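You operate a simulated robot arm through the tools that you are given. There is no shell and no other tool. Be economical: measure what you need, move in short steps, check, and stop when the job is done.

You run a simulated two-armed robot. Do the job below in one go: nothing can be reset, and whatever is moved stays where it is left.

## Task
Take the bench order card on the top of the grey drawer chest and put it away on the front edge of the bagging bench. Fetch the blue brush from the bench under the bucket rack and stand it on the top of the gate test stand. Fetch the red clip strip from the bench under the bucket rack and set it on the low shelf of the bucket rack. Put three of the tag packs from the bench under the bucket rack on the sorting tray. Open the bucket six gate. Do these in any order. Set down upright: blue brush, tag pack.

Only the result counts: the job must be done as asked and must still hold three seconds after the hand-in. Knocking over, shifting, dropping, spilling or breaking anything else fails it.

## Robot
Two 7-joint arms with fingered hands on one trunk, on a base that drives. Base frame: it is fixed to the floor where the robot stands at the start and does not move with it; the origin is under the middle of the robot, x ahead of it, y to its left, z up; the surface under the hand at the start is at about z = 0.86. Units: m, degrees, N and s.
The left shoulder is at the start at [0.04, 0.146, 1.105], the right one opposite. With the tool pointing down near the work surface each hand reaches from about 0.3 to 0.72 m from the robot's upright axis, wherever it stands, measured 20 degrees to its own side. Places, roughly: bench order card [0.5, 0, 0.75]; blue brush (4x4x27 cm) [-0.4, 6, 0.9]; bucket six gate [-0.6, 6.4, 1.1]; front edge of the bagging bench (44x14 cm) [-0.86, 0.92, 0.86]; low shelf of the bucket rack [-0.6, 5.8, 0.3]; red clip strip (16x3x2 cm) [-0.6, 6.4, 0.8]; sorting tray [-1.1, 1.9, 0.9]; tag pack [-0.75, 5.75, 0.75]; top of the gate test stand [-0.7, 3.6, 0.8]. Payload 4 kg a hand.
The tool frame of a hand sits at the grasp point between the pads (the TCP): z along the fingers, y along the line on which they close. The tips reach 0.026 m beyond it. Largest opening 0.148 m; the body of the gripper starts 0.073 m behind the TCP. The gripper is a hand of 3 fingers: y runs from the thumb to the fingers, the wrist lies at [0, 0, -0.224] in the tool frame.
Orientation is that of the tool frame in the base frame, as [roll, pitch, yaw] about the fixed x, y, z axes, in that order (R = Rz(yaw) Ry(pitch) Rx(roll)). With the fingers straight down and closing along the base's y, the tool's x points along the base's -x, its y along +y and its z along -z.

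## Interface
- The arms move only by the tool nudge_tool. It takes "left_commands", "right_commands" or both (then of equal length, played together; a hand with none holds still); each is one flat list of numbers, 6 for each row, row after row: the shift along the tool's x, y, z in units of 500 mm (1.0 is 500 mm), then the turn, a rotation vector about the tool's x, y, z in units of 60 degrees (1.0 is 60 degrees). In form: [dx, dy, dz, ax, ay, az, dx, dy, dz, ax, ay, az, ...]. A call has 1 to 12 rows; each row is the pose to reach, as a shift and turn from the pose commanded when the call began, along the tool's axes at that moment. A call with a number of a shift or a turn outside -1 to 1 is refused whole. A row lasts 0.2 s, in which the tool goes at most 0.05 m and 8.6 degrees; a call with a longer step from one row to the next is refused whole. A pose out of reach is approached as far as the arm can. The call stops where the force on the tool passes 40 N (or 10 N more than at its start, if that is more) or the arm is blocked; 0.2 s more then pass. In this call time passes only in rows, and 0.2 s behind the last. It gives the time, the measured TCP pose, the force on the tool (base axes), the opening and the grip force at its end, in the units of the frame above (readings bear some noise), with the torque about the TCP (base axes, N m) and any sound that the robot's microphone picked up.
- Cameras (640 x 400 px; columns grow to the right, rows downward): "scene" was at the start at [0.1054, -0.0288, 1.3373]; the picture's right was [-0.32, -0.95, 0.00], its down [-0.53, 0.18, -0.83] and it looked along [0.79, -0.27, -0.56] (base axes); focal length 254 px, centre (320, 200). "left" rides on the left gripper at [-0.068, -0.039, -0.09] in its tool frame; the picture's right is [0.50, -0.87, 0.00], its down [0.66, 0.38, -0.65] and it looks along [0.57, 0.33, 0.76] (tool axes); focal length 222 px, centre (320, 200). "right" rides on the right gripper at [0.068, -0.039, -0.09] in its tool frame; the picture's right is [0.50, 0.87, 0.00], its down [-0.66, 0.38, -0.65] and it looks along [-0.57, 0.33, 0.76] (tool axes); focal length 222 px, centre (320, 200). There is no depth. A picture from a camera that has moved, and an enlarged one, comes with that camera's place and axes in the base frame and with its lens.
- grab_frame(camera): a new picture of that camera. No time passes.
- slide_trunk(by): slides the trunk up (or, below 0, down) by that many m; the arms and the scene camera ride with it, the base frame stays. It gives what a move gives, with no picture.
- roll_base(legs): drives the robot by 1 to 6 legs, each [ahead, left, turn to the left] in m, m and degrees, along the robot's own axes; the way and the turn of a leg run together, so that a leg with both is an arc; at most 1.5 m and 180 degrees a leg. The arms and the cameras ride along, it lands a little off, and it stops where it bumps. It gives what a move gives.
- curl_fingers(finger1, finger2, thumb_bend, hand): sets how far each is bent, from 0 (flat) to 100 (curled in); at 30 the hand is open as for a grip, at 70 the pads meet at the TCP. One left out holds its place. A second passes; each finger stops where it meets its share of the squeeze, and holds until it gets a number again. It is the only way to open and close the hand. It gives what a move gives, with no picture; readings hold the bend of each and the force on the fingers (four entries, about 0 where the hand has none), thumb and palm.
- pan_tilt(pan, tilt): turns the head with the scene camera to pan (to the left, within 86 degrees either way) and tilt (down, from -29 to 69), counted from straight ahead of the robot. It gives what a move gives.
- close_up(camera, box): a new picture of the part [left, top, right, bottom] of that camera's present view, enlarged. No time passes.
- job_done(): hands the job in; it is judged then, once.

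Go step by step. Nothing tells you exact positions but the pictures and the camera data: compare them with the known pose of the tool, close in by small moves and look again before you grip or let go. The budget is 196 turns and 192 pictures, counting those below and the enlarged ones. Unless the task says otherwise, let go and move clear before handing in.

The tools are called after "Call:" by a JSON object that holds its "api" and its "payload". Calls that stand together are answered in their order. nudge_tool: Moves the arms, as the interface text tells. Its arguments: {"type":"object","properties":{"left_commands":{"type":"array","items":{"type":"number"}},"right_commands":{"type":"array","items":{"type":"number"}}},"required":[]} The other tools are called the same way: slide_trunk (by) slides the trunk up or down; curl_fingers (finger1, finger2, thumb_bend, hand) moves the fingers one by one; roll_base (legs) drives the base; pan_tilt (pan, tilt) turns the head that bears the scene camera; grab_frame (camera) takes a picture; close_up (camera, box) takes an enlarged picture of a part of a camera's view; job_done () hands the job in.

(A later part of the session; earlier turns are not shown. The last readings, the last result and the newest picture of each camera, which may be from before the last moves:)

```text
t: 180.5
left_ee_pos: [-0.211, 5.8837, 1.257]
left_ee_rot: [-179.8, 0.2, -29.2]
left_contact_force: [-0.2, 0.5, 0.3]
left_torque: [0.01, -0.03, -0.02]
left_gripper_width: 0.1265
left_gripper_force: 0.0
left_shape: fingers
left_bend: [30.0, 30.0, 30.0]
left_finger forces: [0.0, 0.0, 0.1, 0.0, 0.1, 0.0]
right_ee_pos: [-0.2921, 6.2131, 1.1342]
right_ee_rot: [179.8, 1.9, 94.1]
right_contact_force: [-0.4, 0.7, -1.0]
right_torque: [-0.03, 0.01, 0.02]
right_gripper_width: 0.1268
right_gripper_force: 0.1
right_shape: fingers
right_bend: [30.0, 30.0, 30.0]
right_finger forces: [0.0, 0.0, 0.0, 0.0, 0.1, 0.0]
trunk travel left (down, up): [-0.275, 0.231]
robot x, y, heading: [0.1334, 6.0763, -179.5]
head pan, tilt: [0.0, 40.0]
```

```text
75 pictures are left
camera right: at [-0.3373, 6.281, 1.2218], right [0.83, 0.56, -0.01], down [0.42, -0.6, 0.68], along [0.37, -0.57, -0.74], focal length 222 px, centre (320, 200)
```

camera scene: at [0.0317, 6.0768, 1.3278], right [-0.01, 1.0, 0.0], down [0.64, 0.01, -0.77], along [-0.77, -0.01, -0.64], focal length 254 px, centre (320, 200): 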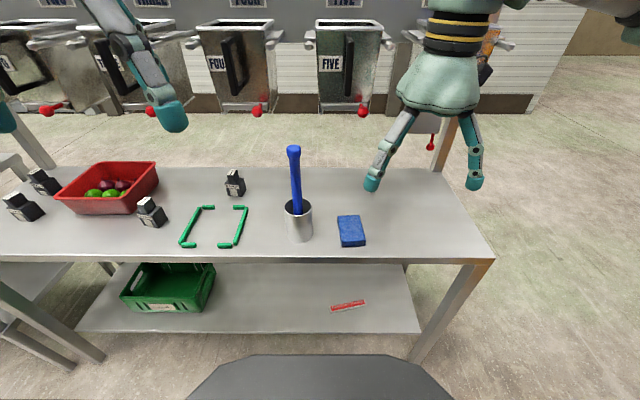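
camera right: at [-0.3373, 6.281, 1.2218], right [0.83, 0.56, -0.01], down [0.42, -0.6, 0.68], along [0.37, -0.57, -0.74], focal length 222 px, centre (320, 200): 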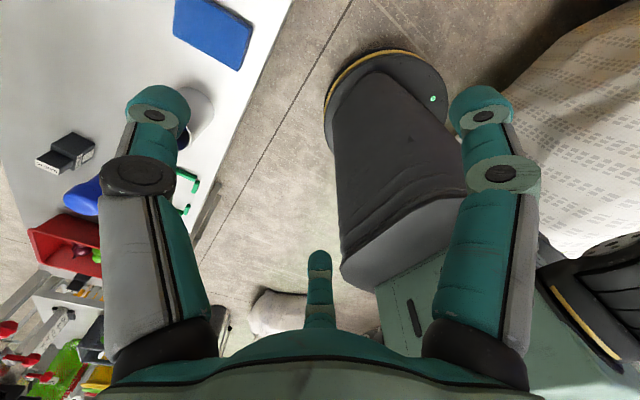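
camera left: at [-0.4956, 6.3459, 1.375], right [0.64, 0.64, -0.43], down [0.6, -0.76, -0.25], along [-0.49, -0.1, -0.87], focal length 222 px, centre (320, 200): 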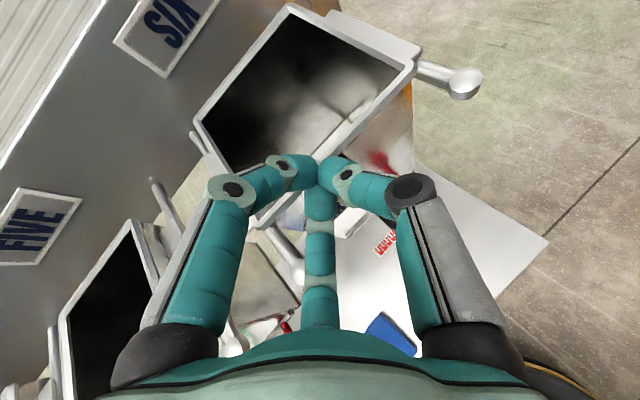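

The brush axis is at about [-0.427, 6.017], top z≈1.075. I'll bring the right hand over it and move the left hand further left.

Call:
{"api": "nudge_tool", "payload": {"right_commands": [-0.074, -0.059, 0, 0, 0, 0, -0.148, -0.119, 0, 0, 0, 0, -0.222, -0.178, 0, 0, 0, 0, -0.297, -0.238, 0, 0, 0, 0, -0.371, -0.297, 0, 0, 0, 0], "left_commands": [0.024, 0.042, 0, 0, 0, 0, 0.047, 0.084, 0, 0, 0, 0, 0.07, 0.126, 0, 0, 0, 0, 0.094, 0.168, 0, 0, 0, 0, 0.117, 0.21, 0, 0, 0, 0]}}

Call:
{"api": "grab_frame", "payload": {"camera": "right"}}

Call:
{"api": "grab_frame", "payload": {"camera": "scene"}}

```text
t: 181.7
left_ee_pos: [-0.2121, 5.7576, 1.2553]
left_ee_rot: [-179.6, 0.3, -29.3]
left_contact_force: [-1.2, 0.2, -0.4]
left_torque: [0.05, -0.01, 0.02]
left_gripper_width: 0.1263
left_gripper_force: 0.0
left_shape: fingers
left_bend: [30.0, 30.0, 30.0]
left_finger forces: [0.0, 0.0, 0.0, 0.0, 0.1, 0.0]
right_ee_pos: [-0.427, 6.0124, 1.1416]
right_ee_rot: [179.9, 1.6, 94.1]
right_contact_force: [-0.2, -0.2, 0.4]
right_torque: [0.02, -0.02, 0.02]
right_gripper_width: 0.1266
right_gripper_force: 0.0
right_shape: fingers
right_bend: [30.0, 30.0, 30.0]
right_finger forces: [0.1, 0.0, 0.0, 0.1, 0.0, 0.0]
trunk travel left (down, up): [-0.275, 0.231]
robot x, y, heading: [0.1341, 6.0775, -179.2]
head pan, tilt: [0.0, 40.0]
```

```text
74 pictures are left
camera right: at [-0.4728, 6.0798, 1.2294], right [0.83, 0.56, -0.01], down [0.42, -0.61, 0.67], along [0.37, -0.56, -0.74], focal length 222 px, centre (320, 200)
```

right: 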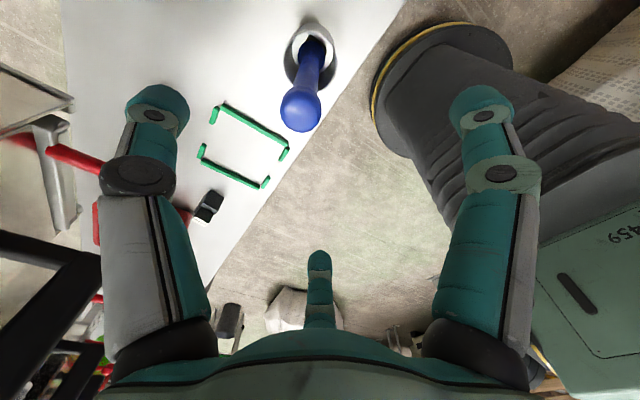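

```text
73 pictures are left
camera scene: at [0.0314, 6.0714, 1.3278], right [-0.01, 1.0, 0.0], down [0.64, 0.01, -0.77], along [-0.77, 0.0, -0.64], focal length 254 px, centre (320, 200)
```

scene: 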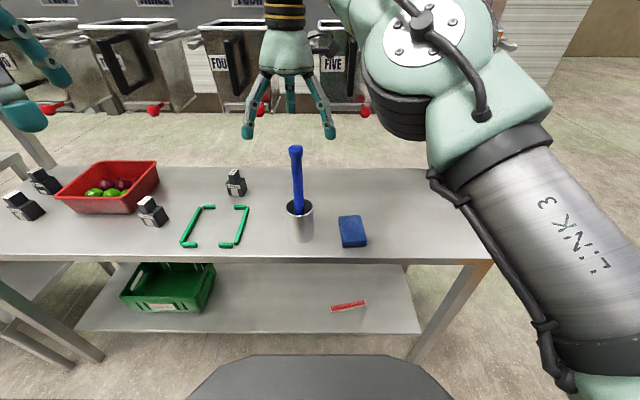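

The brush top is at about [-0.452, 6.018, 1.058]. I'll shift 2.5 cm and lower the hand around the handle.

Call:
{"api": "nudge_tool", "payload": {"right_commands": [0.015, -0.049, 0, 0, 0, 0, 0.015, -0.049, 0.08, 0, 0, 0, 0.015, -0.049, 0.16, 0, 0, 0]}}

Call:
{"api": "grab_frame", "payload": {"camera": "right"}}

Call:
{"api": "close_up", "payload": {"camera": "scene", "box": [220, 60, 380, 260]}}

```text
t: 182.5
left_ee_pos: [-0.2119, 5.766, 1.2565]
left_ee_rot: [-179.9, 0.1, -29.3]
left_contact_force: [0.7, -0.3, 0.4]
left_torque: [-0.02, 0.01, -0.01]
left_gripper_width: 0.1265
left_gripper_force: 0.0
left_shape: fingers
left_bend: [30.0, 30.0, 30.0]
left_finger forces: [0.0, 0.1, 0.1, 0.0, 0.1, 0.1]
right_ee_pos: [-0.4525, 6.0199, 1.0614]
right_ee_rot: [179.8, 2.0, 94.1]
right_contact_force: [-0.3, 0.4, 0.1]
right_torque: [0.01, 0.01, -0.01]
right_gripper_width: 0.1268
right_gripper_force: 0.1
right_shape: fingers
right_bend: [30.0, 30.0, 30.0]
right_finger forces: [0.0, 0.1, 0.0, 0.0, 0.0, 0.0]
right hand out of reach, approached as far as the arm can: row 1, 2
trunk travel left (down, up): [-0.275, 0.231]
robot x, y, heading: [0.1314, 6.0762, -179.4]
head pan, tilt: [0.0, 40.0]
```

```text
72 pictures are left
camera right: at [-0.4976, 6.0889, 1.1486], right [0.83, 0.56, -0.01], down [0.42, -0.6, 0.68], along [0.37, -0.57, -0.73], focal length 222 px, centre (320, 200)
```

right: 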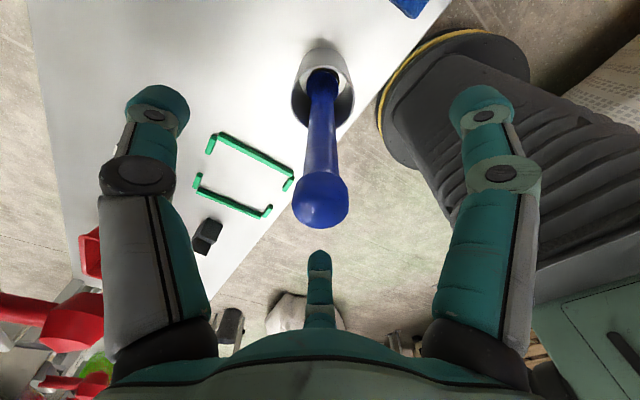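

```text
2.00 times, centred on (300, 160) of scene
camera zoom: at [0.0311, 6.0793, 1.3278], right [-0.01, 1.0, 0.0], down [0.64, 0.0, -0.77], along [-0.77, -0.01, -0.64], focal length 509 px, centre (360, 280)
```

zoom: 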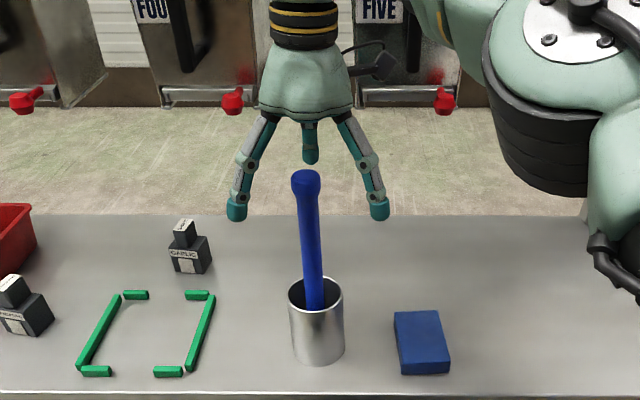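

The brush knob is right at the TCP. I'll lower another 4.8 cm and close on the handle.

Call:
{"api": "nudge_tool", "payload": {"right_commands": [0, 0, 0.048, 0, 0, 0, 0, 0, 0.096, 0, 0, 0]}}

Call:
{"api": "curl_fingers", "payload": {"hand": "right", "finger1": 74, "finger2": 74, "thumb_bend": 74}}

Call:
{"api": "grab_frame", "payload": {"camera": "right"}}

Call:
{"api": "close_up", "payload": {"camera": "scene", "box": [220, 60, 380, 260]}}

```text
t: 183.1
left_ee_pos: [-0.2114, 5.7642, 1.2565]
left_ee_rot: [-179.9, 0.1, -29.2]
left_contact_force: [-0.8, -0.3, 0.5]
left_torque: [0.0, 0.04, 0.01]
left_gripper_width: 0.1263
left_gripper_force: 0.1
left_shape: fingers
left_bend: [30.0, 30.0, 30.0]
left_finger forces: [0.0, 0.0, 0.0, 0.1, 0.1, 0.0]
right_ee_pos: [-0.4519, 6.0181, 1.0147]
right_ee_rot: [179.8, 2.0, 94.0]
right_contact_force: [-0.4, -0.2, -0.1]
right_torque: [-0.03, 0.0, -0.01]
right_gripper_width: 0.1268
right_gripper_force: 0.0
right_shape: fingers
right_bend: [30.0, 30.0, 30.0]
right_finger forces: [0.0, 0.0, 0.0, 0.0, 0.0, 0.0]
trunk travel left (down, up): [-0.275, 0.231]
robot x, y, heading: [0.1364, 6.078, -179.5]
head pan, tilt: [0.0, 40.0]
```

```text
t: 184.1
left_ee_pos: [-0.211, 5.763, 1.2575]
left_ee_rot: [-179.8, 0.3, -29.3]
left_contact_force: [-0.6, -0.3, 0.3]
left_torque: [0.03, 0.02, 0.0]
left_gripper_width: 0.1265
left_gripper_force: 0.0
left_shape: fingers
left_bend: [30.0, 30.0, 30.0]
left_finger forces: [0.0, 0.0, 0.0, 0.0, 0.0, 0.0]
right_ee_pos: [-0.4504, 6.0187, 1.017]
right_ee_rot: [179.9, 1.9, 94.1]
right_contact_force: [0.0, 0.4, -0.3]
right_torque: [0.01, 0.01, -0.01]
right_gripper_width: 0.0148
right_gripper_force: 13.8
right_shape: fingers
right_bend: [64.0, 64.0, 68.0]
right_finger forces: [8.9, 8.5, 0.0, 0.1, 10.3, 0.0]
trunk travel left (down, up): [-0.275, 0.231]
robot x, y, heading: [0.1356, 6.0765, -179.7]
head pan, tilt: [0.0, 40.0]
```

```text
70 pictures are left
camera right: at [-0.4959, 6.0864, 1.104], right [0.83, 0.56, -0.01], down [0.42, -0.6, 0.68], along [0.37, -0.57, -0.74], focal length 222 px, centre (320, 200)
```

right: 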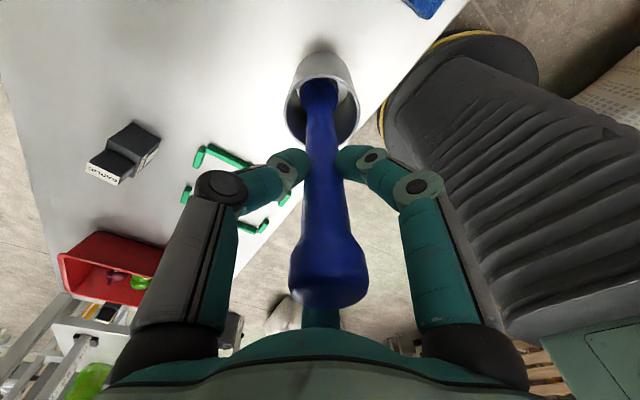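

```text
2.00 times, centred on (300, 160) of scene
camera zoom: at [0.0315, 6.0767, 1.3278], right [-0.01, 1.0, 0.0], down [0.64, 0.01, -0.77], along [-0.77, -0.01, -0.64], focal length 509 px, centre (360, 280)
```

zoom: 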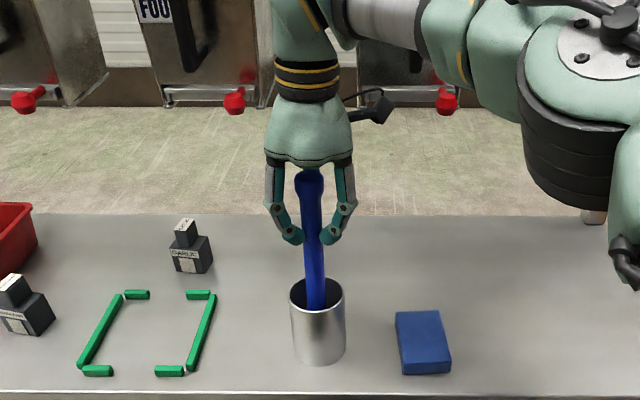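

Gripped. I'll lift the brush straight up out of the cup and check that the cup stays.

Call:
{"api": "nudge_tool", "payload": {"right_commands": [0, 0, -0.06, 0, 0, 0, 0, 0, -0.12, 0, 0, 0, 0, 0, -0.18, 0, 0, 0, 0, 0, -0.24, 0, 0, 0, 0, 0, -0.3, 0, 0, 0, 0, 0, -0.36, 0, 0, 0]}}

Call:
{"api": "grab_frame", "payload": {"camera": "scene"}}

```text
t: 185.5
left_ee_pos: [-0.2115, 5.7635, 1.2578]
left_ee_rot: [-179.8, 0.2, -29.2]
left_contact_force: [-0.7, -0.2, -0.4]
left_torque: [-0.03, 0.0, 0.0]
left_gripper_width: 0.1264
left_gripper_force: 0.0
left_shape: fingers
left_bend: [30.0, 30.0, 30.0]
left_finger forces: [0.0, 0.0, 0.0, 0.1, 0.1, 0.0]
right_ee_pos: [-0.4221, 6.0125, 1.1537]
right_ee_rot: [-179.7, 1.6, 94.9]
right_contact_force: [0.7, 0.2, -1.2]
right_torque: [0.04, 0.01, -0.03]
right_gripper_width: 0.0143
right_gripper_force: 14.0
right_shape: fingers
right_bend: [64.0, 64.0, 68.0]
right_finger forces: [9.1, 8.5, 0.0, 0.1, 10.3, 0.0]
right hand out of reach, approached as far as the arm can: row 4, 5, 6
trunk travel left (down, up): [-0.275, 0.231]
robot x, y, heading: [0.1343, 6.0802, -179.6]
head pan, tilt: [0.0, 40.0]
```

```text
68 pictures are left
camera scene: at [0.0317, 6.0761, 1.3278], right [-0.01, 1.0, 0.0], down [0.64, 0.01, -0.77], along [-0.77, -0.01, -0.64], focal length 254 px, centre (320, 200)
```

scene: 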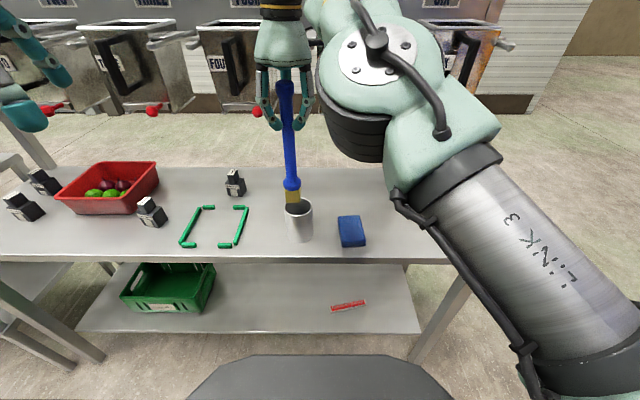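

The arm reached its limit; the brush is nearly out and the cup hasn't moved. I'll raise the trunk to finish the lift.

Call:
{"api": "slide_trunk", "payload": {"by": 0.12}}

Call:
{"api": "grab_frame", "payload": {"camera": "scene"}}

```text
t: 187.0
left_ee_pos: [-0.2104, 5.7634, 1.3764]
left_ee_rot: [-179.8, 0.1, -29.1]
left_contact_force: [-0.2, 0.8, 0.3]
left_torque: [0.02, 0.0, -0.01]
left_gripper_width: 0.1265
left_gripper_force: 0.0
left_shape: fingers
left_bend: [30.0, 30.0, 30.0]
left_finger forces: [0.0, 0.1, 0.1, 0.0, 0.1, 0.1]
right_ee_pos: [-0.424, 6.0139, 1.2731]
right_ee_rot: [-179.6, 1.7, 94.7]
right_contact_force: [0.0, 0.3, -0.3]
right_torque: [-0.01, -0.05, 0.03]
right_gripper_width: 0.0145
right_gripper_force: 13.8
right_shape: fingers
right_bend: [64.0, 64.0, 68.0]
right_finger forces: [9.0, 8.5, 0.0, 0.0, 10.2, 0.0]
trunk travel left (down, up): [-0.395, 0.111]
robot x, y, heading: [0.1327, 6.0749, -179.6]
head pan, tilt: [0.0, 40.0]
```

```text
67 pictures are left
camera scene: at [0.0315, 6.0765, 1.4475], right [-0.01, 1.0, 0.0], down [0.64, 0.01, -0.77], along [-0.77, -0.01, -0.64], focal length 254 px, centre (320, 200)
```

scene: 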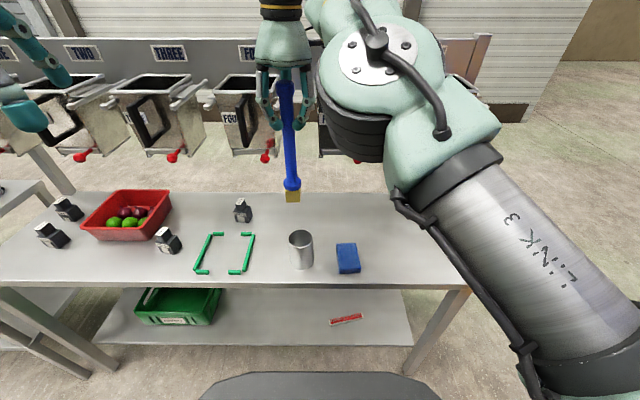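

The brush is out and the cup stands. I'll pull the brush back from the buckets, then slide left to reach the mandarins pack with the left hand.

Call:
{"api": "nudge_tool", "payload": {"right_commands": [0.02, 0.075, 0, 0, 0, 0, 0.04, 0.15, 0, 0, 0, 0, 0.06, 0.225, 0, 0, 0, 0, 0.08, 0.3, 0, 0, 0, 0]}}

Call:
{"api": "roll_base", "payload": {"legs": [[0, 0.33, 0]]}}

Call:
{"api": "slide_trunk", "payload": {"by": -0.12}}

Call:
{"api": "pan_tilt", "payload": {"pan": 8, "tilt": 45}}

Call:
{"api": "grab_frame", "payload": {"camera": "scene"}}

```text
t: 188.0
left_ee_pos: [-0.2111, 5.765, 1.3764]
left_ee_rot: [-179.9, 0.2, -29.2]
left_contact_force: [0.7, 0.7, -0.3]
left_torque: [0.01, 0.04, 0.01]
left_gripper_width: 0.1266
left_gripper_force: 0.2
left_shape: fingers
left_bend: [30.0, 30.0, 30.0]
left_finger forces: [0.1, 0.0, 0.0, 0.0, 0.0, 0.0]
right_ee_pos: [-0.4071, 6.0178, 1.3051]
right_ee_rot: [-179.8, 1.8, 94.7]
right_contact_force: [0.5, -0.1, -0.7]
right_torque: [0.03, -0.01, 0.01]
right_gripper_width: 0.0145
right_gripper_force: 13.8
right_shape: fingers
right_bend: [64.0, 64.0, 68.0]
right_finger forces: [9.1, 8.4, 0.1, 0.1, 10.3, 0.0]
right hand out of reach, approached as far as the arm can: row 1, 2, 3, 4
trunk travel left (down, up): [-0.395, 0.111]
robot x, y, heading: [0.1395, 6.0792, -179.6]
head pan, tilt: [0.0, 40.0]
```

```text
t: 190.2
left_ee_pos: [-0.2057, 5.429, 1.3761]
left_ee_rot: [-179.9, 0.1, -29.0]
left_contact_force: [-0.6, 0.7, 1.1]
left_torque: [0.0, 0.02, -0.02]
left_gripper_width: 0.1265
left_gripper_force: 0.1
left_shape: fingers
left_bend: [30.0, 30.0, 30.0]
left_finger forces: [0.0, 0.1, 0.0, 0.0, 0.0, 0.0]
right_ee_pos: [-0.4037, 5.6844, 1.3039]
right_ee_rot: [-179.7, 1.6, 94.9]
right_contact_force: [-0.4, -0.5, -1.2]
right_torque: [-0.03, 0.03, 0.0]
right_gripper_width: 0.0142
right_gripper_force: 14.0
right_shape: fingers
right_bend: [64.0, 64.0, 68.0]
right_finger forces: [9.1, 8.5, 0.0, 0.1, 10.3, 0.0]
trunk travel left (down, up): [-0.395, 0.111]
robot x, y, heading: [0.1395, 5.7458, -179.3]
head pan, tilt: [0.0, 40.0]
```

```text
t: 191.7
left_ee_pos: [-0.205, 5.4266, 1.2567]
left_ee_rot: [-179.9, 0.2, -29.0]
left_contact_force: [-0.5, -0.4, -0.1]
left_torque: [-0.03, 0.0, -0.02]
left_gripper_width: 0.1264
left_gripper_force: 0.0
left_shape: fingers
left_bend: [30.0, 30.0, 30.0]
left_finger forces: [0.0, 0.0, 0.0, 0.0, 0.1, 0.0]
right_ee_pos: [-0.4049, 5.6821, 1.1843]
right_ee_rot: [-179.8, 1.6, 94.9]
right_contact_force: [0.6, -0.1, -0.9]
right_torque: [-0.01, 0.02, 0.01]
right_gripper_width: 0.0142
right_gripper_force: 13.9
right_shape: fingers
right_bend: [64.0, 64.0, 68.0]
right_finger forces: [9.0, 8.5, 0.0, 0.0, 10.4, 0.0]
trunk travel left (down, up): [-0.275, 0.231]
robot x, y, heading: [0.1402, 5.7389, -179.4]
head pan, tilt: [0.0, 40.0]
```

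```text
t: 192.4
left_ee_pos: [-0.2051, 5.4264, 1.2578]
left_ee_rot: [-179.8, 0.2, -29.0]
left_contact_force: [-0.3, -0.1, 0.1]
left_torque: [-0.02, -0.01, -0.01]
left_gripper_width: 0.1265
left_gripper_force: 0.1
left_shape: fingers
left_bend: [30.0, 30.0, 30.0]
left_finger forces: [0.0, 0.1, 0.0, 0.0, 0.0, 0.0]
right_ee_pos: [-0.4038, 5.6815, 1.1829]
right_ee_rot: [-179.8, 1.5, 95.0]
right_contact_force: [0.3, -0.6, -0.8]
right_torque: [-0.01, 0.0, 0.0]
right_gripper_width: 0.0146
right_gripper_force: 13.7
right_shape: fingers
right_bend: [64.0, 64.0, 68.0]
right_finger forces: [9.2, 8.5, 0.0, 0.0, 10.4, 0.1]
trunk travel left (down, up): [-0.275, 0.231]
robot x, y, heading: [0.137, 5.7424, -179.1]
head pan, tilt: [8.0, 45.0]
```

```text
66 pictures are left
camera scene: at [0.0401, 5.7301, 1.3206], right [-0.15, 0.99, 0.0], down [0.7, 0.11, -0.71], along [-0.7, -0.11, -0.71], focal length 254 px, centre (320, 200)
```

scene: 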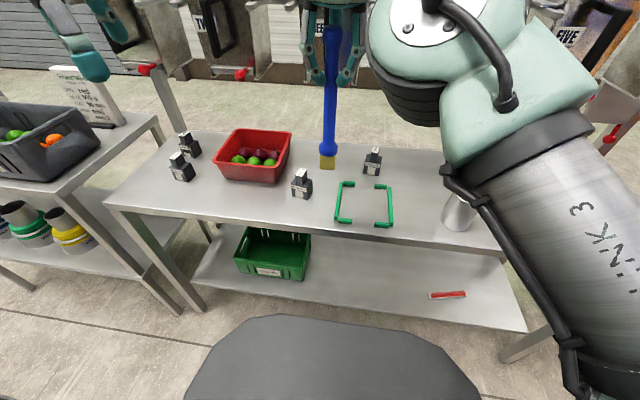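

The mandarins pack is at about [-0.487, 5.588], between buckets two and three. I'll move the brush hand to the right, out of the way, and bring the left hand low in front of the pack, leaning back 15° to keep clear of the buckets.

Call:
{"api": "nudge_tool", "payload": {"right_commands": [0.05, 0, 0, 0, 0, 0, 0.1, 0, 0, 0, 0, 0, 0.15, 0, 0, 0, 0, 0, 0.2, 0, 0, 0, 0, 0, 0.25, 0, 0, 0, 0, 0, 0.3, 0, 0, 0, 0, 0, 0.35, 0, 0, 0, 0, 0, 0.4, 0, 0, 0, 0, 0], "left_commands": [-0.033, -0.011, 0.07, 0, -0.031, 0, -0.067, -0.023, 0.139, 0, -0.062, 0, -0.1, -0.034, 0.209, 0, -0.094, 0, -0.134, -0.045, 0.278, 0, -0.125, 0, -0.167, -0.056, 0.348, 0, -0.156, 0, -0.2, -0.068, 0.417, 0, -0.187, 0, -0.234, -0.079, 0.487, 0, -0.219, 0, -0.267, -0.09, 0.556, 0, -0.25, 0]}}

Call:
{"api": "grab_frame", "payload": {"camera": "left"}}

Call:
{"api": "grab_frame", "payload": {"camera": "scene"}}

```text
t: 194.2
left_ee_pos: [-0.3029, 5.5309, 0.9787]
left_ee_rot: [-179.8, 15.1, -28.8]
left_contact_force: [-0.1, -0.2, -0.5]
left_torque: [-0.03, 0.0, -0.04]
left_gripper_width: 0.1264
left_gripper_force: 0.0
left_shape: fingers
left_bend: [30.0, 30.0, 30.0]
left_finger forces: [0.0, 0.0, 0.1, 0.0, 0.0, 0.0]
right_ee_pos: [-0.4609, 5.8568, 1.1897]
right_ee_rot: [-179.9, 1.7, 95.0]
right_contact_force: [0.0, -0.5, 0.1]
right_torque: [0.01, -0.01, 0.02]
right_gripper_width: 0.0145
right_gripper_force: 13.3
right_shape: fingers
right_bend: [64.0, 64.0, 68.0]
right_finger forces: [9.1, 8.5, 0.1, 0.0, 10.4, 0.0]
right hand out of reach, approached as far as the arm can: row 1, 2, 3, 4, 5, 6, 7, 8
trunk travel left (down, up): [-0.275, 0.231]
robot x, y, heading: [0.1375, 5.7434, -179.6]
head pan, tilt: [8.0, 45.0]
```

```text
65 pictures are left
camera left: at [-0.3203, 5.5849, 1.0836], right [0.84, 0.52, -0.13], down [0.52, -0.72, 0.46], along [0.15, -0.45, -0.88], focal length 222 px, centre (320, 200)
```

left: 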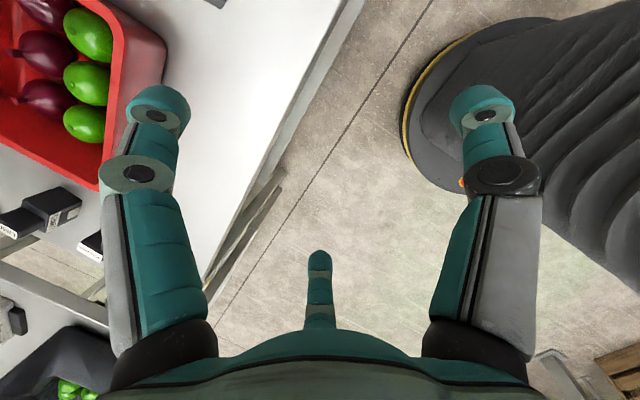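

```text
64 pictures are left
camera scene: at [0.0392, 5.7301, 1.3205], right [-0.15, 0.99, 0.0], down [0.7, 0.11, -0.71], along [-0.7, -0.11, -0.71], focal length 254 px, centre (320, 200)
```

scene: 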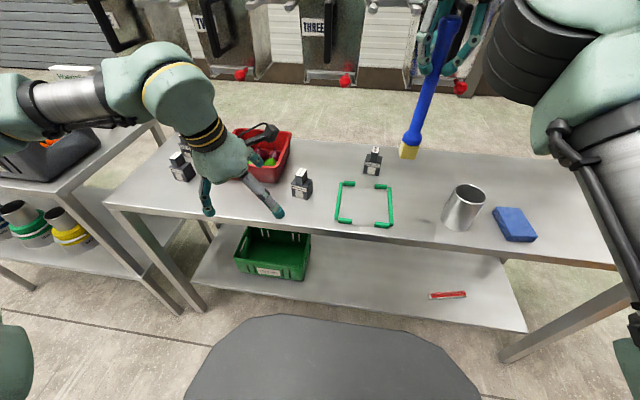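

The right hand drifted close to bucket four because of its awkward wrist yaw. I'll bring it back and unwind the yaw by 60°, which should free its reach.

Call:
{"api": "nudge_tool", "payload": {"right_commands": [0, 0.04, 0, 0, 0, 0.1, 0, 0.08, 0, 0, 0, 0.2, 0, 0.12, 0, 0, 0, 0.3, 0, 0.16, 0, 0, 0, 0.4, 0, 0.2, 0, 0, 0, 0.5, 0, 0.24, 0, 0, 0, 0.6, 0, 0.28, 0, 0, 0, 0.7, 0, 0.3, 0, 0, 0, 0.8, 0, 0.3, 0, 0, 0, 0.9, 0, 0.3, 0, 0, 0, 1.0]}}

Call:
{"api": "grab_frame", "payload": {"camera": "scene"}}

```text
t: 196.4
left_ee_pos: [-0.2988, 5.5328, 0.9815]
left_ee_rot: [-179.9, 15.2, -29.0]
left_contact_force: [-0.5, 0.0, 0.8]
left_torque: [-0.02, 0.0, 0.02]
left_gripper_width: 0.1267
left_gripper_force: 0.0
left_shape: fingers
left_bend: [30.0, 30.0, 30.0]
left_finger forces: [0.0, 0.1, 0.0, 0.0, 0.0, 0.0]
right_ee_pos: [-0.3048, 5.8716, 1.1921]
right_ee_rot: [178.7, 1.2, 34.8]
right_contact_force: [-0.4, -0.2, -0.3]
right_torque: [-0.02, 0.07, -0.02]
right_gripper_width: 0.0143
right_gripper_force: 13.6
right_shape: fingers
right_bend: [64.0, 64.0, 68.0]
right_finger forces: [8.9, 8.1, 0.0, 0.0, 10.7, 0.0]
right hand out of reach, approached as far as the arm can: row 1, 2, 3, 4, 5, 6
trunk travel left (down, up): [-0.275, 0.231]
robot x, y, heading: [0.1372, 5.7427, -179.3]
head pan, tilt: [8.0, 45.0]
```

```text
63 pictures are left
camera scene: at [0.0426, 5.732, 1.3208], right [-0.15, 0.99, 0.0], down [0.7, 0.11, -0.71], along [-0.7, -0.11, -0.71], focal length 254 px, centre (320, 200)
```

scene: 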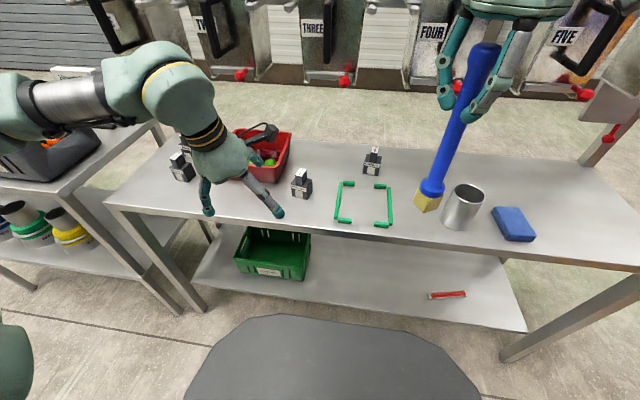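

Good. Now I'll move the left hand forward over the mandarins pack.

Call:
{"api": "nudge_tool", "payload": {"left_commands": [-0.083, 0.021, 0.03, 0, 0, 0, -0.166, 0.043, 0.06, 0, 0, 0, -0.249, 0.064, 0.09, 0, 0, 0, -0.332, 0.086, 0.121, 0, 0, 0]}}

Call:
{"api": "grab_frame", "payload": {"camera": "left"}}

Call:
{"api": "close_up", "payload": {"camera": "scene", "box": [160, 30, 380, 230]}}

```text
t: 197.4
left_ee_pos: [-0.4788, 5.5807, 0.965]
left_ee_rot: [-179.9, 15.1, -29.0]
left_contact_force: [-0.4, 0.5, 0.5]
left_torque: [0.0, 0.03, 0.0]
left_gripper_width: 0.1266
left_gripper_force: 0.1
left_shape: fingers
left_bend: [30.0, 30.0, 30.0]
left_finger forces: [0.1, 0.1, 0.0, 0.0, 0.0, 0.0]
right_ee_pos: [-0.3097, 5.8704, 1.1886]
right_ee_rot: [178.6, 0.9, 34.9]
right_contact_force: [0.1, -0.7, -0.9]
right_torque: [-0.04, -0.02, -0.01]
right_gripper_width: 0.0141
right_gripper_force: 13.8
right_shape: fingers
right_bend: [64.0, 64.0, 68.0]
right_finger forces: [9.0, 8.1, 0.0, 0.0, 10.6, 0.0]
trunk travel left (down, up): [-0.275, 0.231]
robot x, y, heading: [0.1381, 5.7408, -179.5]
head pan, tilt: [8.0, 45.0]
```

```text
62 pictures are left
camera left: at [-0.4973, 5.6352, 1.0697], right [0.84, 0.52, -0.13], down [0.52, -0.72, 0.46], along [0.15, -0.45, -0.88], focal length 222 px, centre (320, 200)
```

left: 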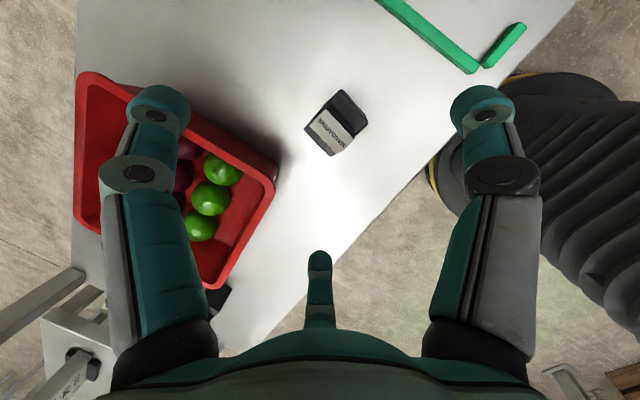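

```text
2.00 times, centred on (270, 130) of scene
camera zoom: at [0.0385, 5.731, 1.3204], right [-0.15, 0.99, 0.0], down [0.7, 0.11, -0.71], along [-0.7, -0.11, -0.71], focal length 509 px, centre (420, 340)
```

zoom: 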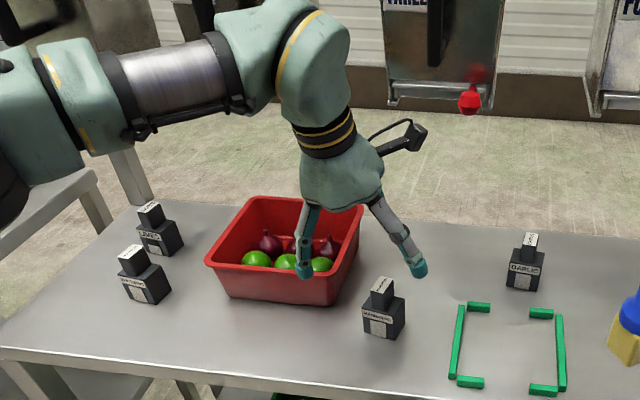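

The pack is at about [-0.492, 5.597]. I'll descend over it to z≈0.853.

Call:
{"api": "nudge_tool", "payload": {"left_commands": [0.022, -0.015, 0.04, 0, 0, 0, 0.022, -0.015, 0.11, 0, 0, 0, 0.022, -0.015, 0.18, 0, 0, 0, 0.022, -0.015, 0.226, 0, 0, 0]}}

Call:
{"api": "grab_frame", "payload": {"camera": "left"}}

Call:
{"api": "close_up", "payload": {"camera": "scene", "box": [220, 90, 360, 230]}}

```text
t: 198.4
left_ee_pos: [-0.4905, 5.594, 0.8486]
left_ee_rot: [-179.8, 15.1, -29.0]
left_contact_force: [-1.0, -0.4, 0.4]
left_torque: [-0.02, 0.02, -0.03]
left_gripper_width: 0.1265
left_gripper_force: 0.0
left_shape: fingers
left_bend: [30.0, 30.0, 30.0]
left_finger forces: [0.0, 0.0, 0.0, 0.0, 0.0, 0.1]
right_ee_pos: [-0.3069, 5.8701, 1.1905]
right_ee_rot: [178.7, 0.9, 34.9]
right_contact_force: [-0.4, 0.2, -0.3]
right_torque: [-0.03, -0.03, 0.01]
right_gripper_width: 0.014
right_gripper_force: 13.5
right_shape: fingers
right_bend: [64.0, 64.0, 68.0]
right_finger forces: [8.9, 8.2, 0.1, 0.0, 10.6, 0.0]
trunk travel left (down, up): [-0.275, 0.231]
robot x, y, heading: [0.141, 5.7394, -179.0]
head pan, tilt: [8.0, 45.0]
```

```text
60 pictures are left
camera left: at [-0.5085, 5.6482, 0.9543], right [0.84, 0.52, -0.13], down [0.52, -0.72, 0.46], along [0.15, -0.45, -0.88], focal length 222 px, centre (320, 200)
```

left: 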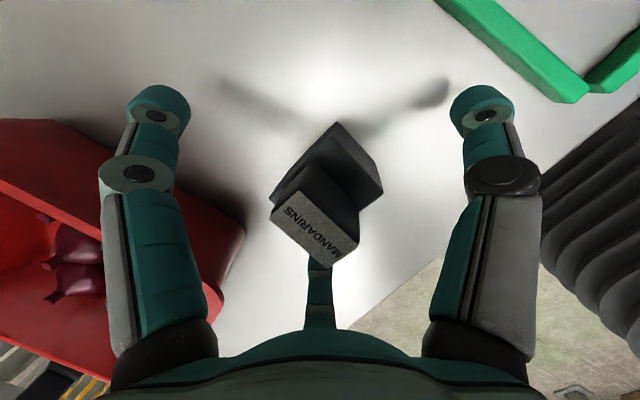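

```text
2.86 times, centred on (290, 160) of scene
camera zoom: at [0.0395, 5.7301, 1.3205], right [-0.15, 0.99, 0.0], down [0.7, 0.11, -0.71], along [-0.7, -0.11, -0.71], focal length 727 px, centre (406, 314)
```

zoom: 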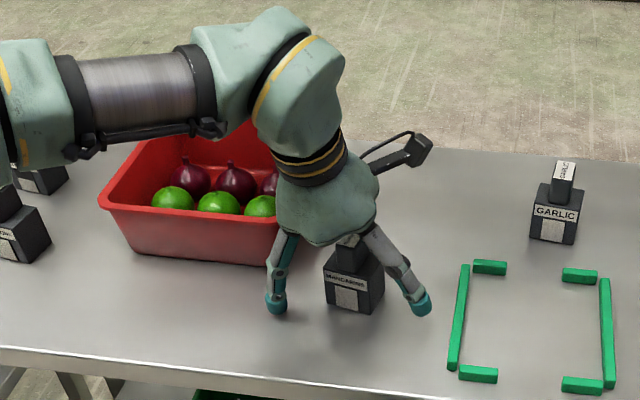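

The pack sits between the fingers. I'll close on it.

Call:
{"api": "curl_fingers", "payload": {"hand": "left", "finger1": 72, "finger2": 72, "thumb_bend": 72}}

Call:
{"api": "nudge_tool", "payload": {"left_commands": [0.01, 0, -0.04, 0, 0, 0, 0.02, 0, -0.08, 0, 0, 0]}}

Call:
{"api": "grab_frame", "payload": {"camera": "left"}}

Call:
{"api": "close_up", "payload": {"camera": "scene", "box": [220, 90, 360, 230]}}

```text
t: 199.4
left_ee_pos: [-0.4896, 5.5949, 0.8503]
left_ee_rot: [-179.9, 15.1, -29.0]
left_contact_force: [-0.7, 1.0, 1.7]
left_torque: [-0.01, 0.01, -0.03]
left_gripper_width: 0.0328
left_gripper_force: 17.3
left_shape: fingers
left_bend: [60.0, 52.0, 62.0]
left_finger forces: [7.5, 11.9, 0.1, 0.0, 16.1, 0.0]
right_ee_pos: [-0.3069, 5.8706, 1.191]
right_ee_rot: [178.7, 1.1, 34.9]
right_contact_force: [0.7, -0.1, -0.6]
right_torque: [0.01, 0.03, 0.0]
right_gripper_width: 0.0144
right_gripper_force: 13.5
right_shape: fingers
right_bend: [64.0, 64.0, 68.0]
right_finger forces: [9.0, 8.1, 0.1, 0.1, 10.8, 0.0]
trunk travel left (down, up): [-0.275, 0.231]
robot x, y, heading: [0.1411, 5.7411, -179.3]
head pan, tilt: [8.0, 45.0]
```

```text
t: 200.0
left_ee_pos: [-0.4723, 5.5842, 0.8876]
left_ee_rot: [-179.8, 15.0, -29.1]
left_contact_force: [0.0, -0.2, -1.4]
left_torque: [-0.02, -0.02, 0.02]
left_gripper_width: 0.0329
left_gripper_force: 17.0
left_shape: fingers
left_bend: [60.0, 52.0, 62.0]
left_finger forces: [7.2, 11.8, 0.1, 0.1, 15.6, 0.0]
right_ee_pos: [-0.3075, 5.8689, 1.19]
right_ee_rot: [178.7, 1.1, 34.8]
right_contact_force: [0.0, 0.4, -0.7]
right_torque: [0.0, -0.04, 0.03]
right_gripper_width: 0.0144
right_gripper_force: 13.7
right_shape: fingers
right_bend: [64.0, 64.0, 68.0]
right_finger forces: [8.9, 8.2, 0.0, 0.0, 10.6, 0.0]
trunk travel left (down, up): [-0.275, 0.231]
robot x, y, heading: [0.1406, 5.7415, -179.3]
head pan, tilt: [8.0, 45.0]
```

```text
58 pictures are left
camera left: at [-0.4903, 5.6382, 0.9925], right [0.84, 0.52, -0.13], down [0.52, -0.72, 0.46], along [0.15, -0.45, -0.88], focal length 222 px, centre (320, 200)
```

left: 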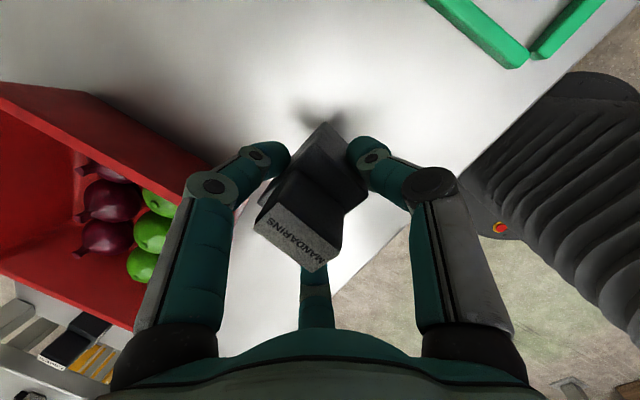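

```text
2.86 times, centred on (290, 160) of scene
camera zoom: at [0.0404, 5.7301, 1.3206], right [-0.15, 0.99, 0.0], down [0.7, 0.11, -0.71], along [-0.7, -0.11, -0.71], focal length 727 px, centre (406, 314)
```

zoom: 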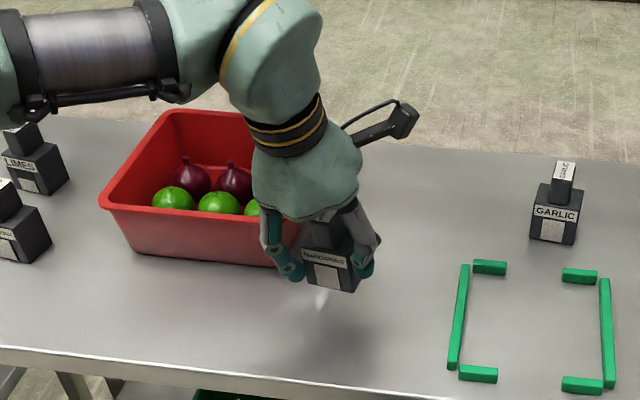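

The pack is held. I'll draw the left hand back, then back away from the rack, turn to face -y and drive toward the gate test stand.

Call:
{"api": "nudge_tool", "payload": {"left_commands": [0.041, -0.013, -0.07, 0, 0, 0, 0.082, -0.025, -0.141, 0, 0, 0, 0.123, -0.038, -0.211, 0, 0, 0, 0.165, -0.051, -0.282, 0, 0, 0, 0.206, -0.064, -0.352, 0, 0, 0, 0.247, -0.076, -0.423, 0, 0, 0, 0.288, -0.089, -0.493, 0, 0, 0]}}

Call:
{"api": "roll_base", "payload": {"legs": [[-0.28, 0, 0], [0, 0, 90], [0.85, 0, 0], [0.3, -0.3, 0], [0.75, 0, 0]]}}

Call:
{"api": "pan_tilt", "payload": {"pan": -40, "tilt": 30}}

Call:
{"api": "grab_frame", "payload": {"camera": "scene"}}

```text
t: 201.6
left_ee_pos: [-0.2716, 5.5273, 1.0913]
left_ee_rot: [-179.9, 15.2, -29.0]
left_contact_force: [0.2, 0.0, 0.0]
left_torque: [0.0, 0.0, -0.02]
left_gripper_width: 0.0324
left_gripper_force: 17.4
left_shape: fingers
left_bend: [60.0, 52.0, 62.0]
left_finger forces: [7.2, 11.8, 0.0, 0.0, 15.5, 0.0]
right_ee_pos: [-0.3052, 5.8695, 1.189]
right_ee_rot: [178.8, 1.1, 34.9]
right_contact_force: [0.1, 0.0, -0.2]
right_torque: [-0.02, 0.02, 0.0]
right_gripper_width: 0.0144
right_gripper_force: 13.6
right_shape: fingers
right_bend: [64.0, 64.0, 68.0]
right_finger forces: [9.0, 8.1, 0.0, 0.0, 10.6, 0.0]
trunk travel left (down, up): [-0.275, 0.231]
robot x, y, heading: [0.1395, 5.7476, -179.2]
head pan, tilt: [8.0, 45.0]
```

```text
t: 217.1
left_ee_pos: [0.4633, 3.5521, 1.09]
left_ee_rot: [-179.9, 15.2, 68.8]
left_contact_force: [-1.3, -0.1, -1.1]
left_torque: [0.03, 0.02, 0.03]
left_gripper_width: 0.0319
left_gripper_force: 17.4
left_shape: fingers
left_bend: [60.0, 52.0, 62.0]
left_finger forces: [7.4, 11.5, 0.1, 0.0, 15.2, 0.0]
right_ee_pos: [0.1294, 3.4726, 1.1898]
right_ee_rot: [178.7, 1.0, 132.7]
right_contact_force: [-1.1, -0.6, -0.5]
right_torque: [0.0, 0.01, 0.01]
right_gripper_width: 0.014
right_gripper_force: 13.5
right_shape: fingers
right_bend: [64.0, 64.0, 68.0]
right_finger forces: [8.2, 8.0, 0.0, 0.1, 10.1, 0.0]
trunk travel left (down, up): [-0.275, 0.231]
robot x, y, heading: [0.1941, 3.9298, -81.5]
head pan, tilt: [8.0, 45.0]
stopped in leg 5: the robot was blocked; the commanded pose is now the measured one
```

```text
t: 218.2
left_ee_pos: [0.4649, 3.554, 1.0903]
left_ee_rot: [-179.9, 15.3, 68.8]
left_contact_force: [-0.1, 0.4, -0.6]
left_torque: [0.04, 0.03, 0.0]
left_gripper_width: 0.0322
left_gripper_force: 17.2
left_shape: fingers
left_bend: [60.0, 52.0, 62.0]
left_finger forces: [7.4, 11.6, 0.0, 0.0, 15.0, 0.0]
right_ee_pos: [0.131, 3.474, 1.1912]
right_ee_rot: [178.8, 1.1, 132.7]
right_contact_force: [0.2, 0.4, -0.6]
right_torque: [0.0, -0.01, -0.02]
right_gripper_width: 0.0139
right_gripper_force: 13.5
right_shape: fingers
right_bend: [64.0, 64.0, 68.0]
right_finger forces: [8.3, 8.0, 0.0, 0.1, 10.1, 0.0]
trunk travel left (down, up): [-0.275, 0.231]
robot x, y, heading: [0.1933, 3.936, -81.6]
head pan, tilt: [-40.0, 30.0]
```

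```text
56 pictures are left
camera scene: at [0.1519, 3.836, 1.3431], right [-0.85, 0.52, 0.0], down [0.26, 0.43, -0.87], along [-0.45, -0.74, -0.5], focal length 254 px, centre (320, 200)
```

scene: 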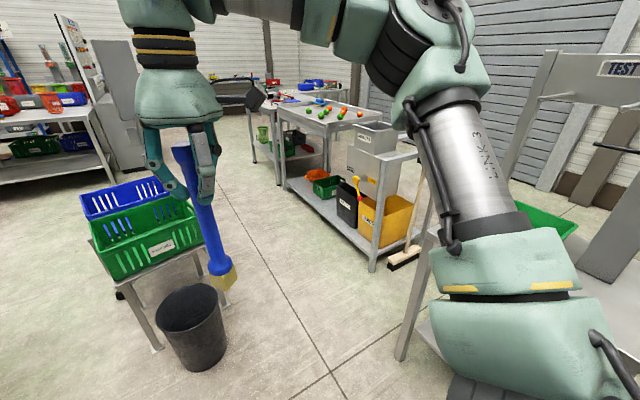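

I brushed against the floor sack because my heading drifted. I'll shift right, straighten the heading, go on a little and then turn to face the test stand.

Call:
{"api": "roll_base", "payload": {"legs": [[0, -0.16, 0], [0, 0, -8.5], [0.25, 0, 0], [0, 0, -90]]}}

Call:
{"api": "pan_tilt", "payload": {"pan": 0, "tilt": 35}}

Call:
{"api": "grab_frame", "payload": {"camera": "scene"}}

```text
t: 225.6
left_ee_pos: [-0.3831, 3.4674, 1.0895]
left_ee_rot: [180.0, 15.2, -32.3]
left_contact_force: [0.4, 0.1, -1.8]
left_torque: [0.02, -0.01, 0.0]
left_gripper_width: 0.0315
left_gripper_force: 17.2
left_shape: fingers
left_bend: [60.0, 52.0, 63.0]
left_finger forces: [7.8, 11.2, 0.0, 0.0, 14.7, 0.1]
right_ee_pos: [-0.3982, 3.8114, 1.1908]
right_ee_rot: [178.6, 1.1, 31.5]
right_contact_force: [-0.1, 0.4, -0.8]
right_torque: [0.03, 0.05, -0.03]
right_gripper_width: 0.0137
right_gripper_force: 12.4
right_shape: fingers
right_bend: [64.0, 64.0, 68.0]
right_finger forces: [7.7, 7.8, 0.0, 0.0, 10.0, 0.0]
trunk travel left (down, up): [-0.275, 0.231]
robot x, y, heading: [0.0446, 3.6594, 177.4]
head pan, tilt: [-40.0, 30.0]
```

```text
t: 226.7
left_ee_pos: [-0.3831, 3.4669, 1.0906]
left_ee_rot: [-179.9, 15.1, -32.3]
left_contact_force: [-0.2, 0.1, -0.7]
left_torque: [0.04, -0.01, -0.02]
left_gripper_width: 0.0313
left_gripper_force: 16.7
left_shape: fingers
left_bend: [60.0, 52.0, 63.0]
left_finger forces: [7.8, 11.3, 0.1, 0.0, 14.7, 0.0]
right_ee_pos: [-0.3971, 3.8128, 1.1908]
right_ee_rot: [178.8, 1.1, 31.6]
right_contact_force: [0.7, 0.0, -0.7]
right_torque: [-0.01, -0.01, -0.01]
right_gripper_width: 0.0139
right_gripper_force: 12.6
right_shape: fingers
right_bend: [64.0, 64.0, 68.0]
right_finger forces: [7.8, 7.8, 0.0, 0.0, 9.9, 0.0]
trunk travel left (down, up): [-0.275, 0.231]
robot x, y, heading: [0.0406, 3.6558, 177.6]
head pan, tilt: [0.0, 35.0]
```

```text
55 pictures are left
camera scene: at [-0.0666, 3.6641, 1.3354], right [0.05, 1.0, 0.0], down [0.57, -0.03, -0.82], along [-0.82, 0.04, -0.57], focal length 254 px, centre (320, 200)
```

scene: 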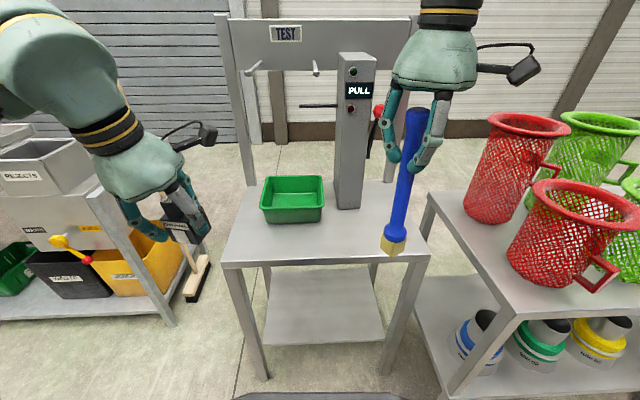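

The stand top is free along its front (x≈-0.55 to -0.70). I'll drive 8 cm closer and then move the brush over [-0.62, 3.70].

Call:
{"api": "roll_base", "payload": {"legs": [[0.08, 0, 2.4]]}}

Call:
{"api": "nudge_tool", "payload": {"right_commands": [-0.072, 0.008, 0, 0, 0, 0, -0.144, 0.015, 0, 0, 0, 0, -0.216, 0.023, 0, 0, 0, 0, -0.288, 0.03, 0, 0, 0, 0, -0.36, 0.038, 0, 0, 0, 0]}}

Call:
{"api": "grab_frame", "payload": {"camera": "scene"}}

```text
t: 227.7
left_ee_pos: [-0.4527, 3.4533, 1.091]
left_ee_rot: [-179.9, 15.3, -30.1]
left_contact_force: [-0.5, 0.3, -0.7]
left_torque: [0.02, 0.03, 0.02]
left_gripper_width: 0.0317
left_gripper_force: 17.3
left_shape: fingers
left_bend: [60.0, 52.0, 63.0]
left_finger forces: [7.9, 11.3, 0.0, 0.0, 14.7, 0.0]
right_ee_pos: [-0.4806, 3.7965, 1.1918]
right_ee_rot: [178.7, 1.1, 33.9]
right_contact_force: [-0.1, 0.2, -0.6]
right_torque: [0.03, 0.01, 0.01]
right_gripper_width: 0.0137
right_gripper_force: 12.6
right_shape: fingers
right_bend: [64.0, 64.0, 68.0]
right_finger forces: [7.8, 7.7, 0.0, 0.0, 9.9, 0.0]
trunk travel left (down, up): [-0.275, 0.231]
robot x, y, heading: [-0.0386, 3.66, 179.7]
head pan, tilt: [0.0, 35.0]
```

```text
t: 228.9
left_ee_pos: [-0.454, 3.4514, 1.0906]
left_ee_rot: [-179.8, 15.3, -30.0]
left_contact_force: [-0.2, 0.2, -0.3]
left_torque: [-0.01, -0.06, 0.01]
left_gripper_width: 0.0314
left_gripper_force: 16.4
left_shape: fingers
left_bend: [60.0, 52.0, 63.0]
left_finger forces: [7.8, 11.1, 0.1, 0.0, 14.8, 0.0]
right_ee_pos: [-0.6055, 3.6888, 1.1956]
right_ee_rot: [178.8, 0.9, 34.1]
right_contact_force: [-0.4, -1.1, -0.9]
right_torque: [-0.02, 0.02, 0.0]
right_gripper_width: 0.0138
right_gripper_force: 13.1
right_shape: fingers
right_bend: [64.0, 64.0, 68.0]
right_finger forces: [7.9, 7.9, 0.0, 0.1, 9.9, 0.1]
right hand out of reach, approached as far as the arm can: row 5
trunk travel left (down, up): [-0.275, 0.231]
robot x, y, heading: [-0.0368, 3.6601, 179.8]
head pan, tilt: [0.0, 35.0]
```

```text
54 pictures are left
camera scene: at [-0.1446, 3.6607, 1.3353], right [0.01, 1.0, 0.0], down [0.57, 0.0, -0.82], along [-0.82, 0.0, -0.57], focal length 254 px, centre (320, 200)
```

scene: 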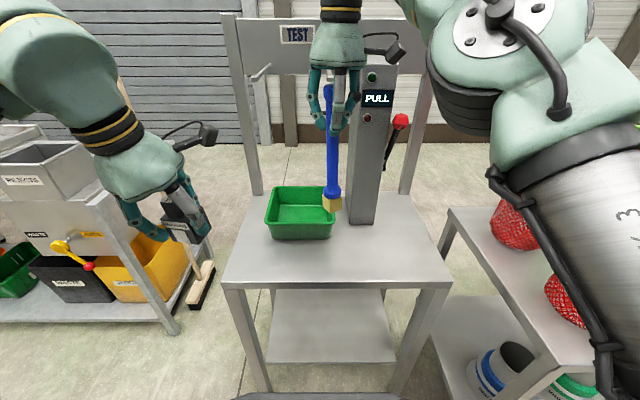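

The brush is over the free front area, clear of the green tray and pillar. I'll lower it, slowly at the end.

Call:
{"api": "nudge_tool", "payload": {"right_commands": [0, 0, 0.08, 0, 0, 0, 0, 0, 0.16, 0, 0, 0, 0, 0, 0.24, 0, 0, 0, 0, 0, 0.32, 0, 0, 0, 0, 0, 0.345, 0, 0, 0, 0, 0, 0.36, 0, 0, 0, 0, 0, 0.375, 0, 0, 0, 0, 0, 0.39, 0, 0, 0]}}

Call:
{"api": "close_up", "payload": {"camera": "scene", "box": [240, 100, 400, 300]}}

```text
t: 230.7
left_ee_pos: [-0.4524, 3.4522, 1.0917]
left_ee_rot: [-179.8, 15.3, -30.1]
left_contact_force: [0.0, 0.5, -1.1]
left_torque: [-0.01, -0.03, 0.02]
left_gripper_width: 0.0319
left_gripper_force: 16.7
left_shape: fingers
left_bend: [60.0, 52.0, 63.0]
left_finger forces: [7.8, 11.2, 0.1, 0.0, 14.7, 0.0]
right_ee_pos: [-0.6031, 3.6857, 1.0037]
right_ee_rot: [178.8, 1.4, 34.0]
right_contact_force: [-1.4, -0.3, 22.7]
right_torque: [-0.06, 0.02, 0.04]
right_gripper_width: 0.012
right_gripper_force: 18.3
right_shape: fingers
right_bend: [63.0, 63.0, 66.0]
right_finger forces: [10.4, 11.6, 0.0, 0.1, 13.9, 0.0]
trunk travel left (down, up): [-0.275, 0.231]
robot x, y, heading: [-0.0382, 3.6599, 179.7]
head pan, tilt: [0.0, 35.0]
```

```text
2.00 times, centred on (320, 200) of scene
camera zoom: at [-0.1412, 3.6617, 1.3357], right [0.01, 1.0, 0.0], down [0.57, 0.0, -0.82], along [-0.82, 0.0, -0.57], focal length 509 px, centre (320, 200)
```

zoom: 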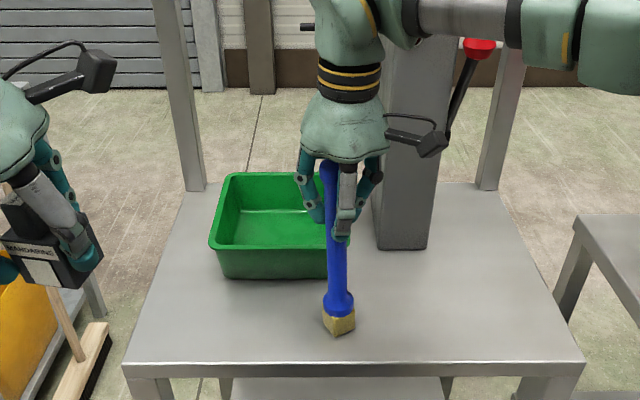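

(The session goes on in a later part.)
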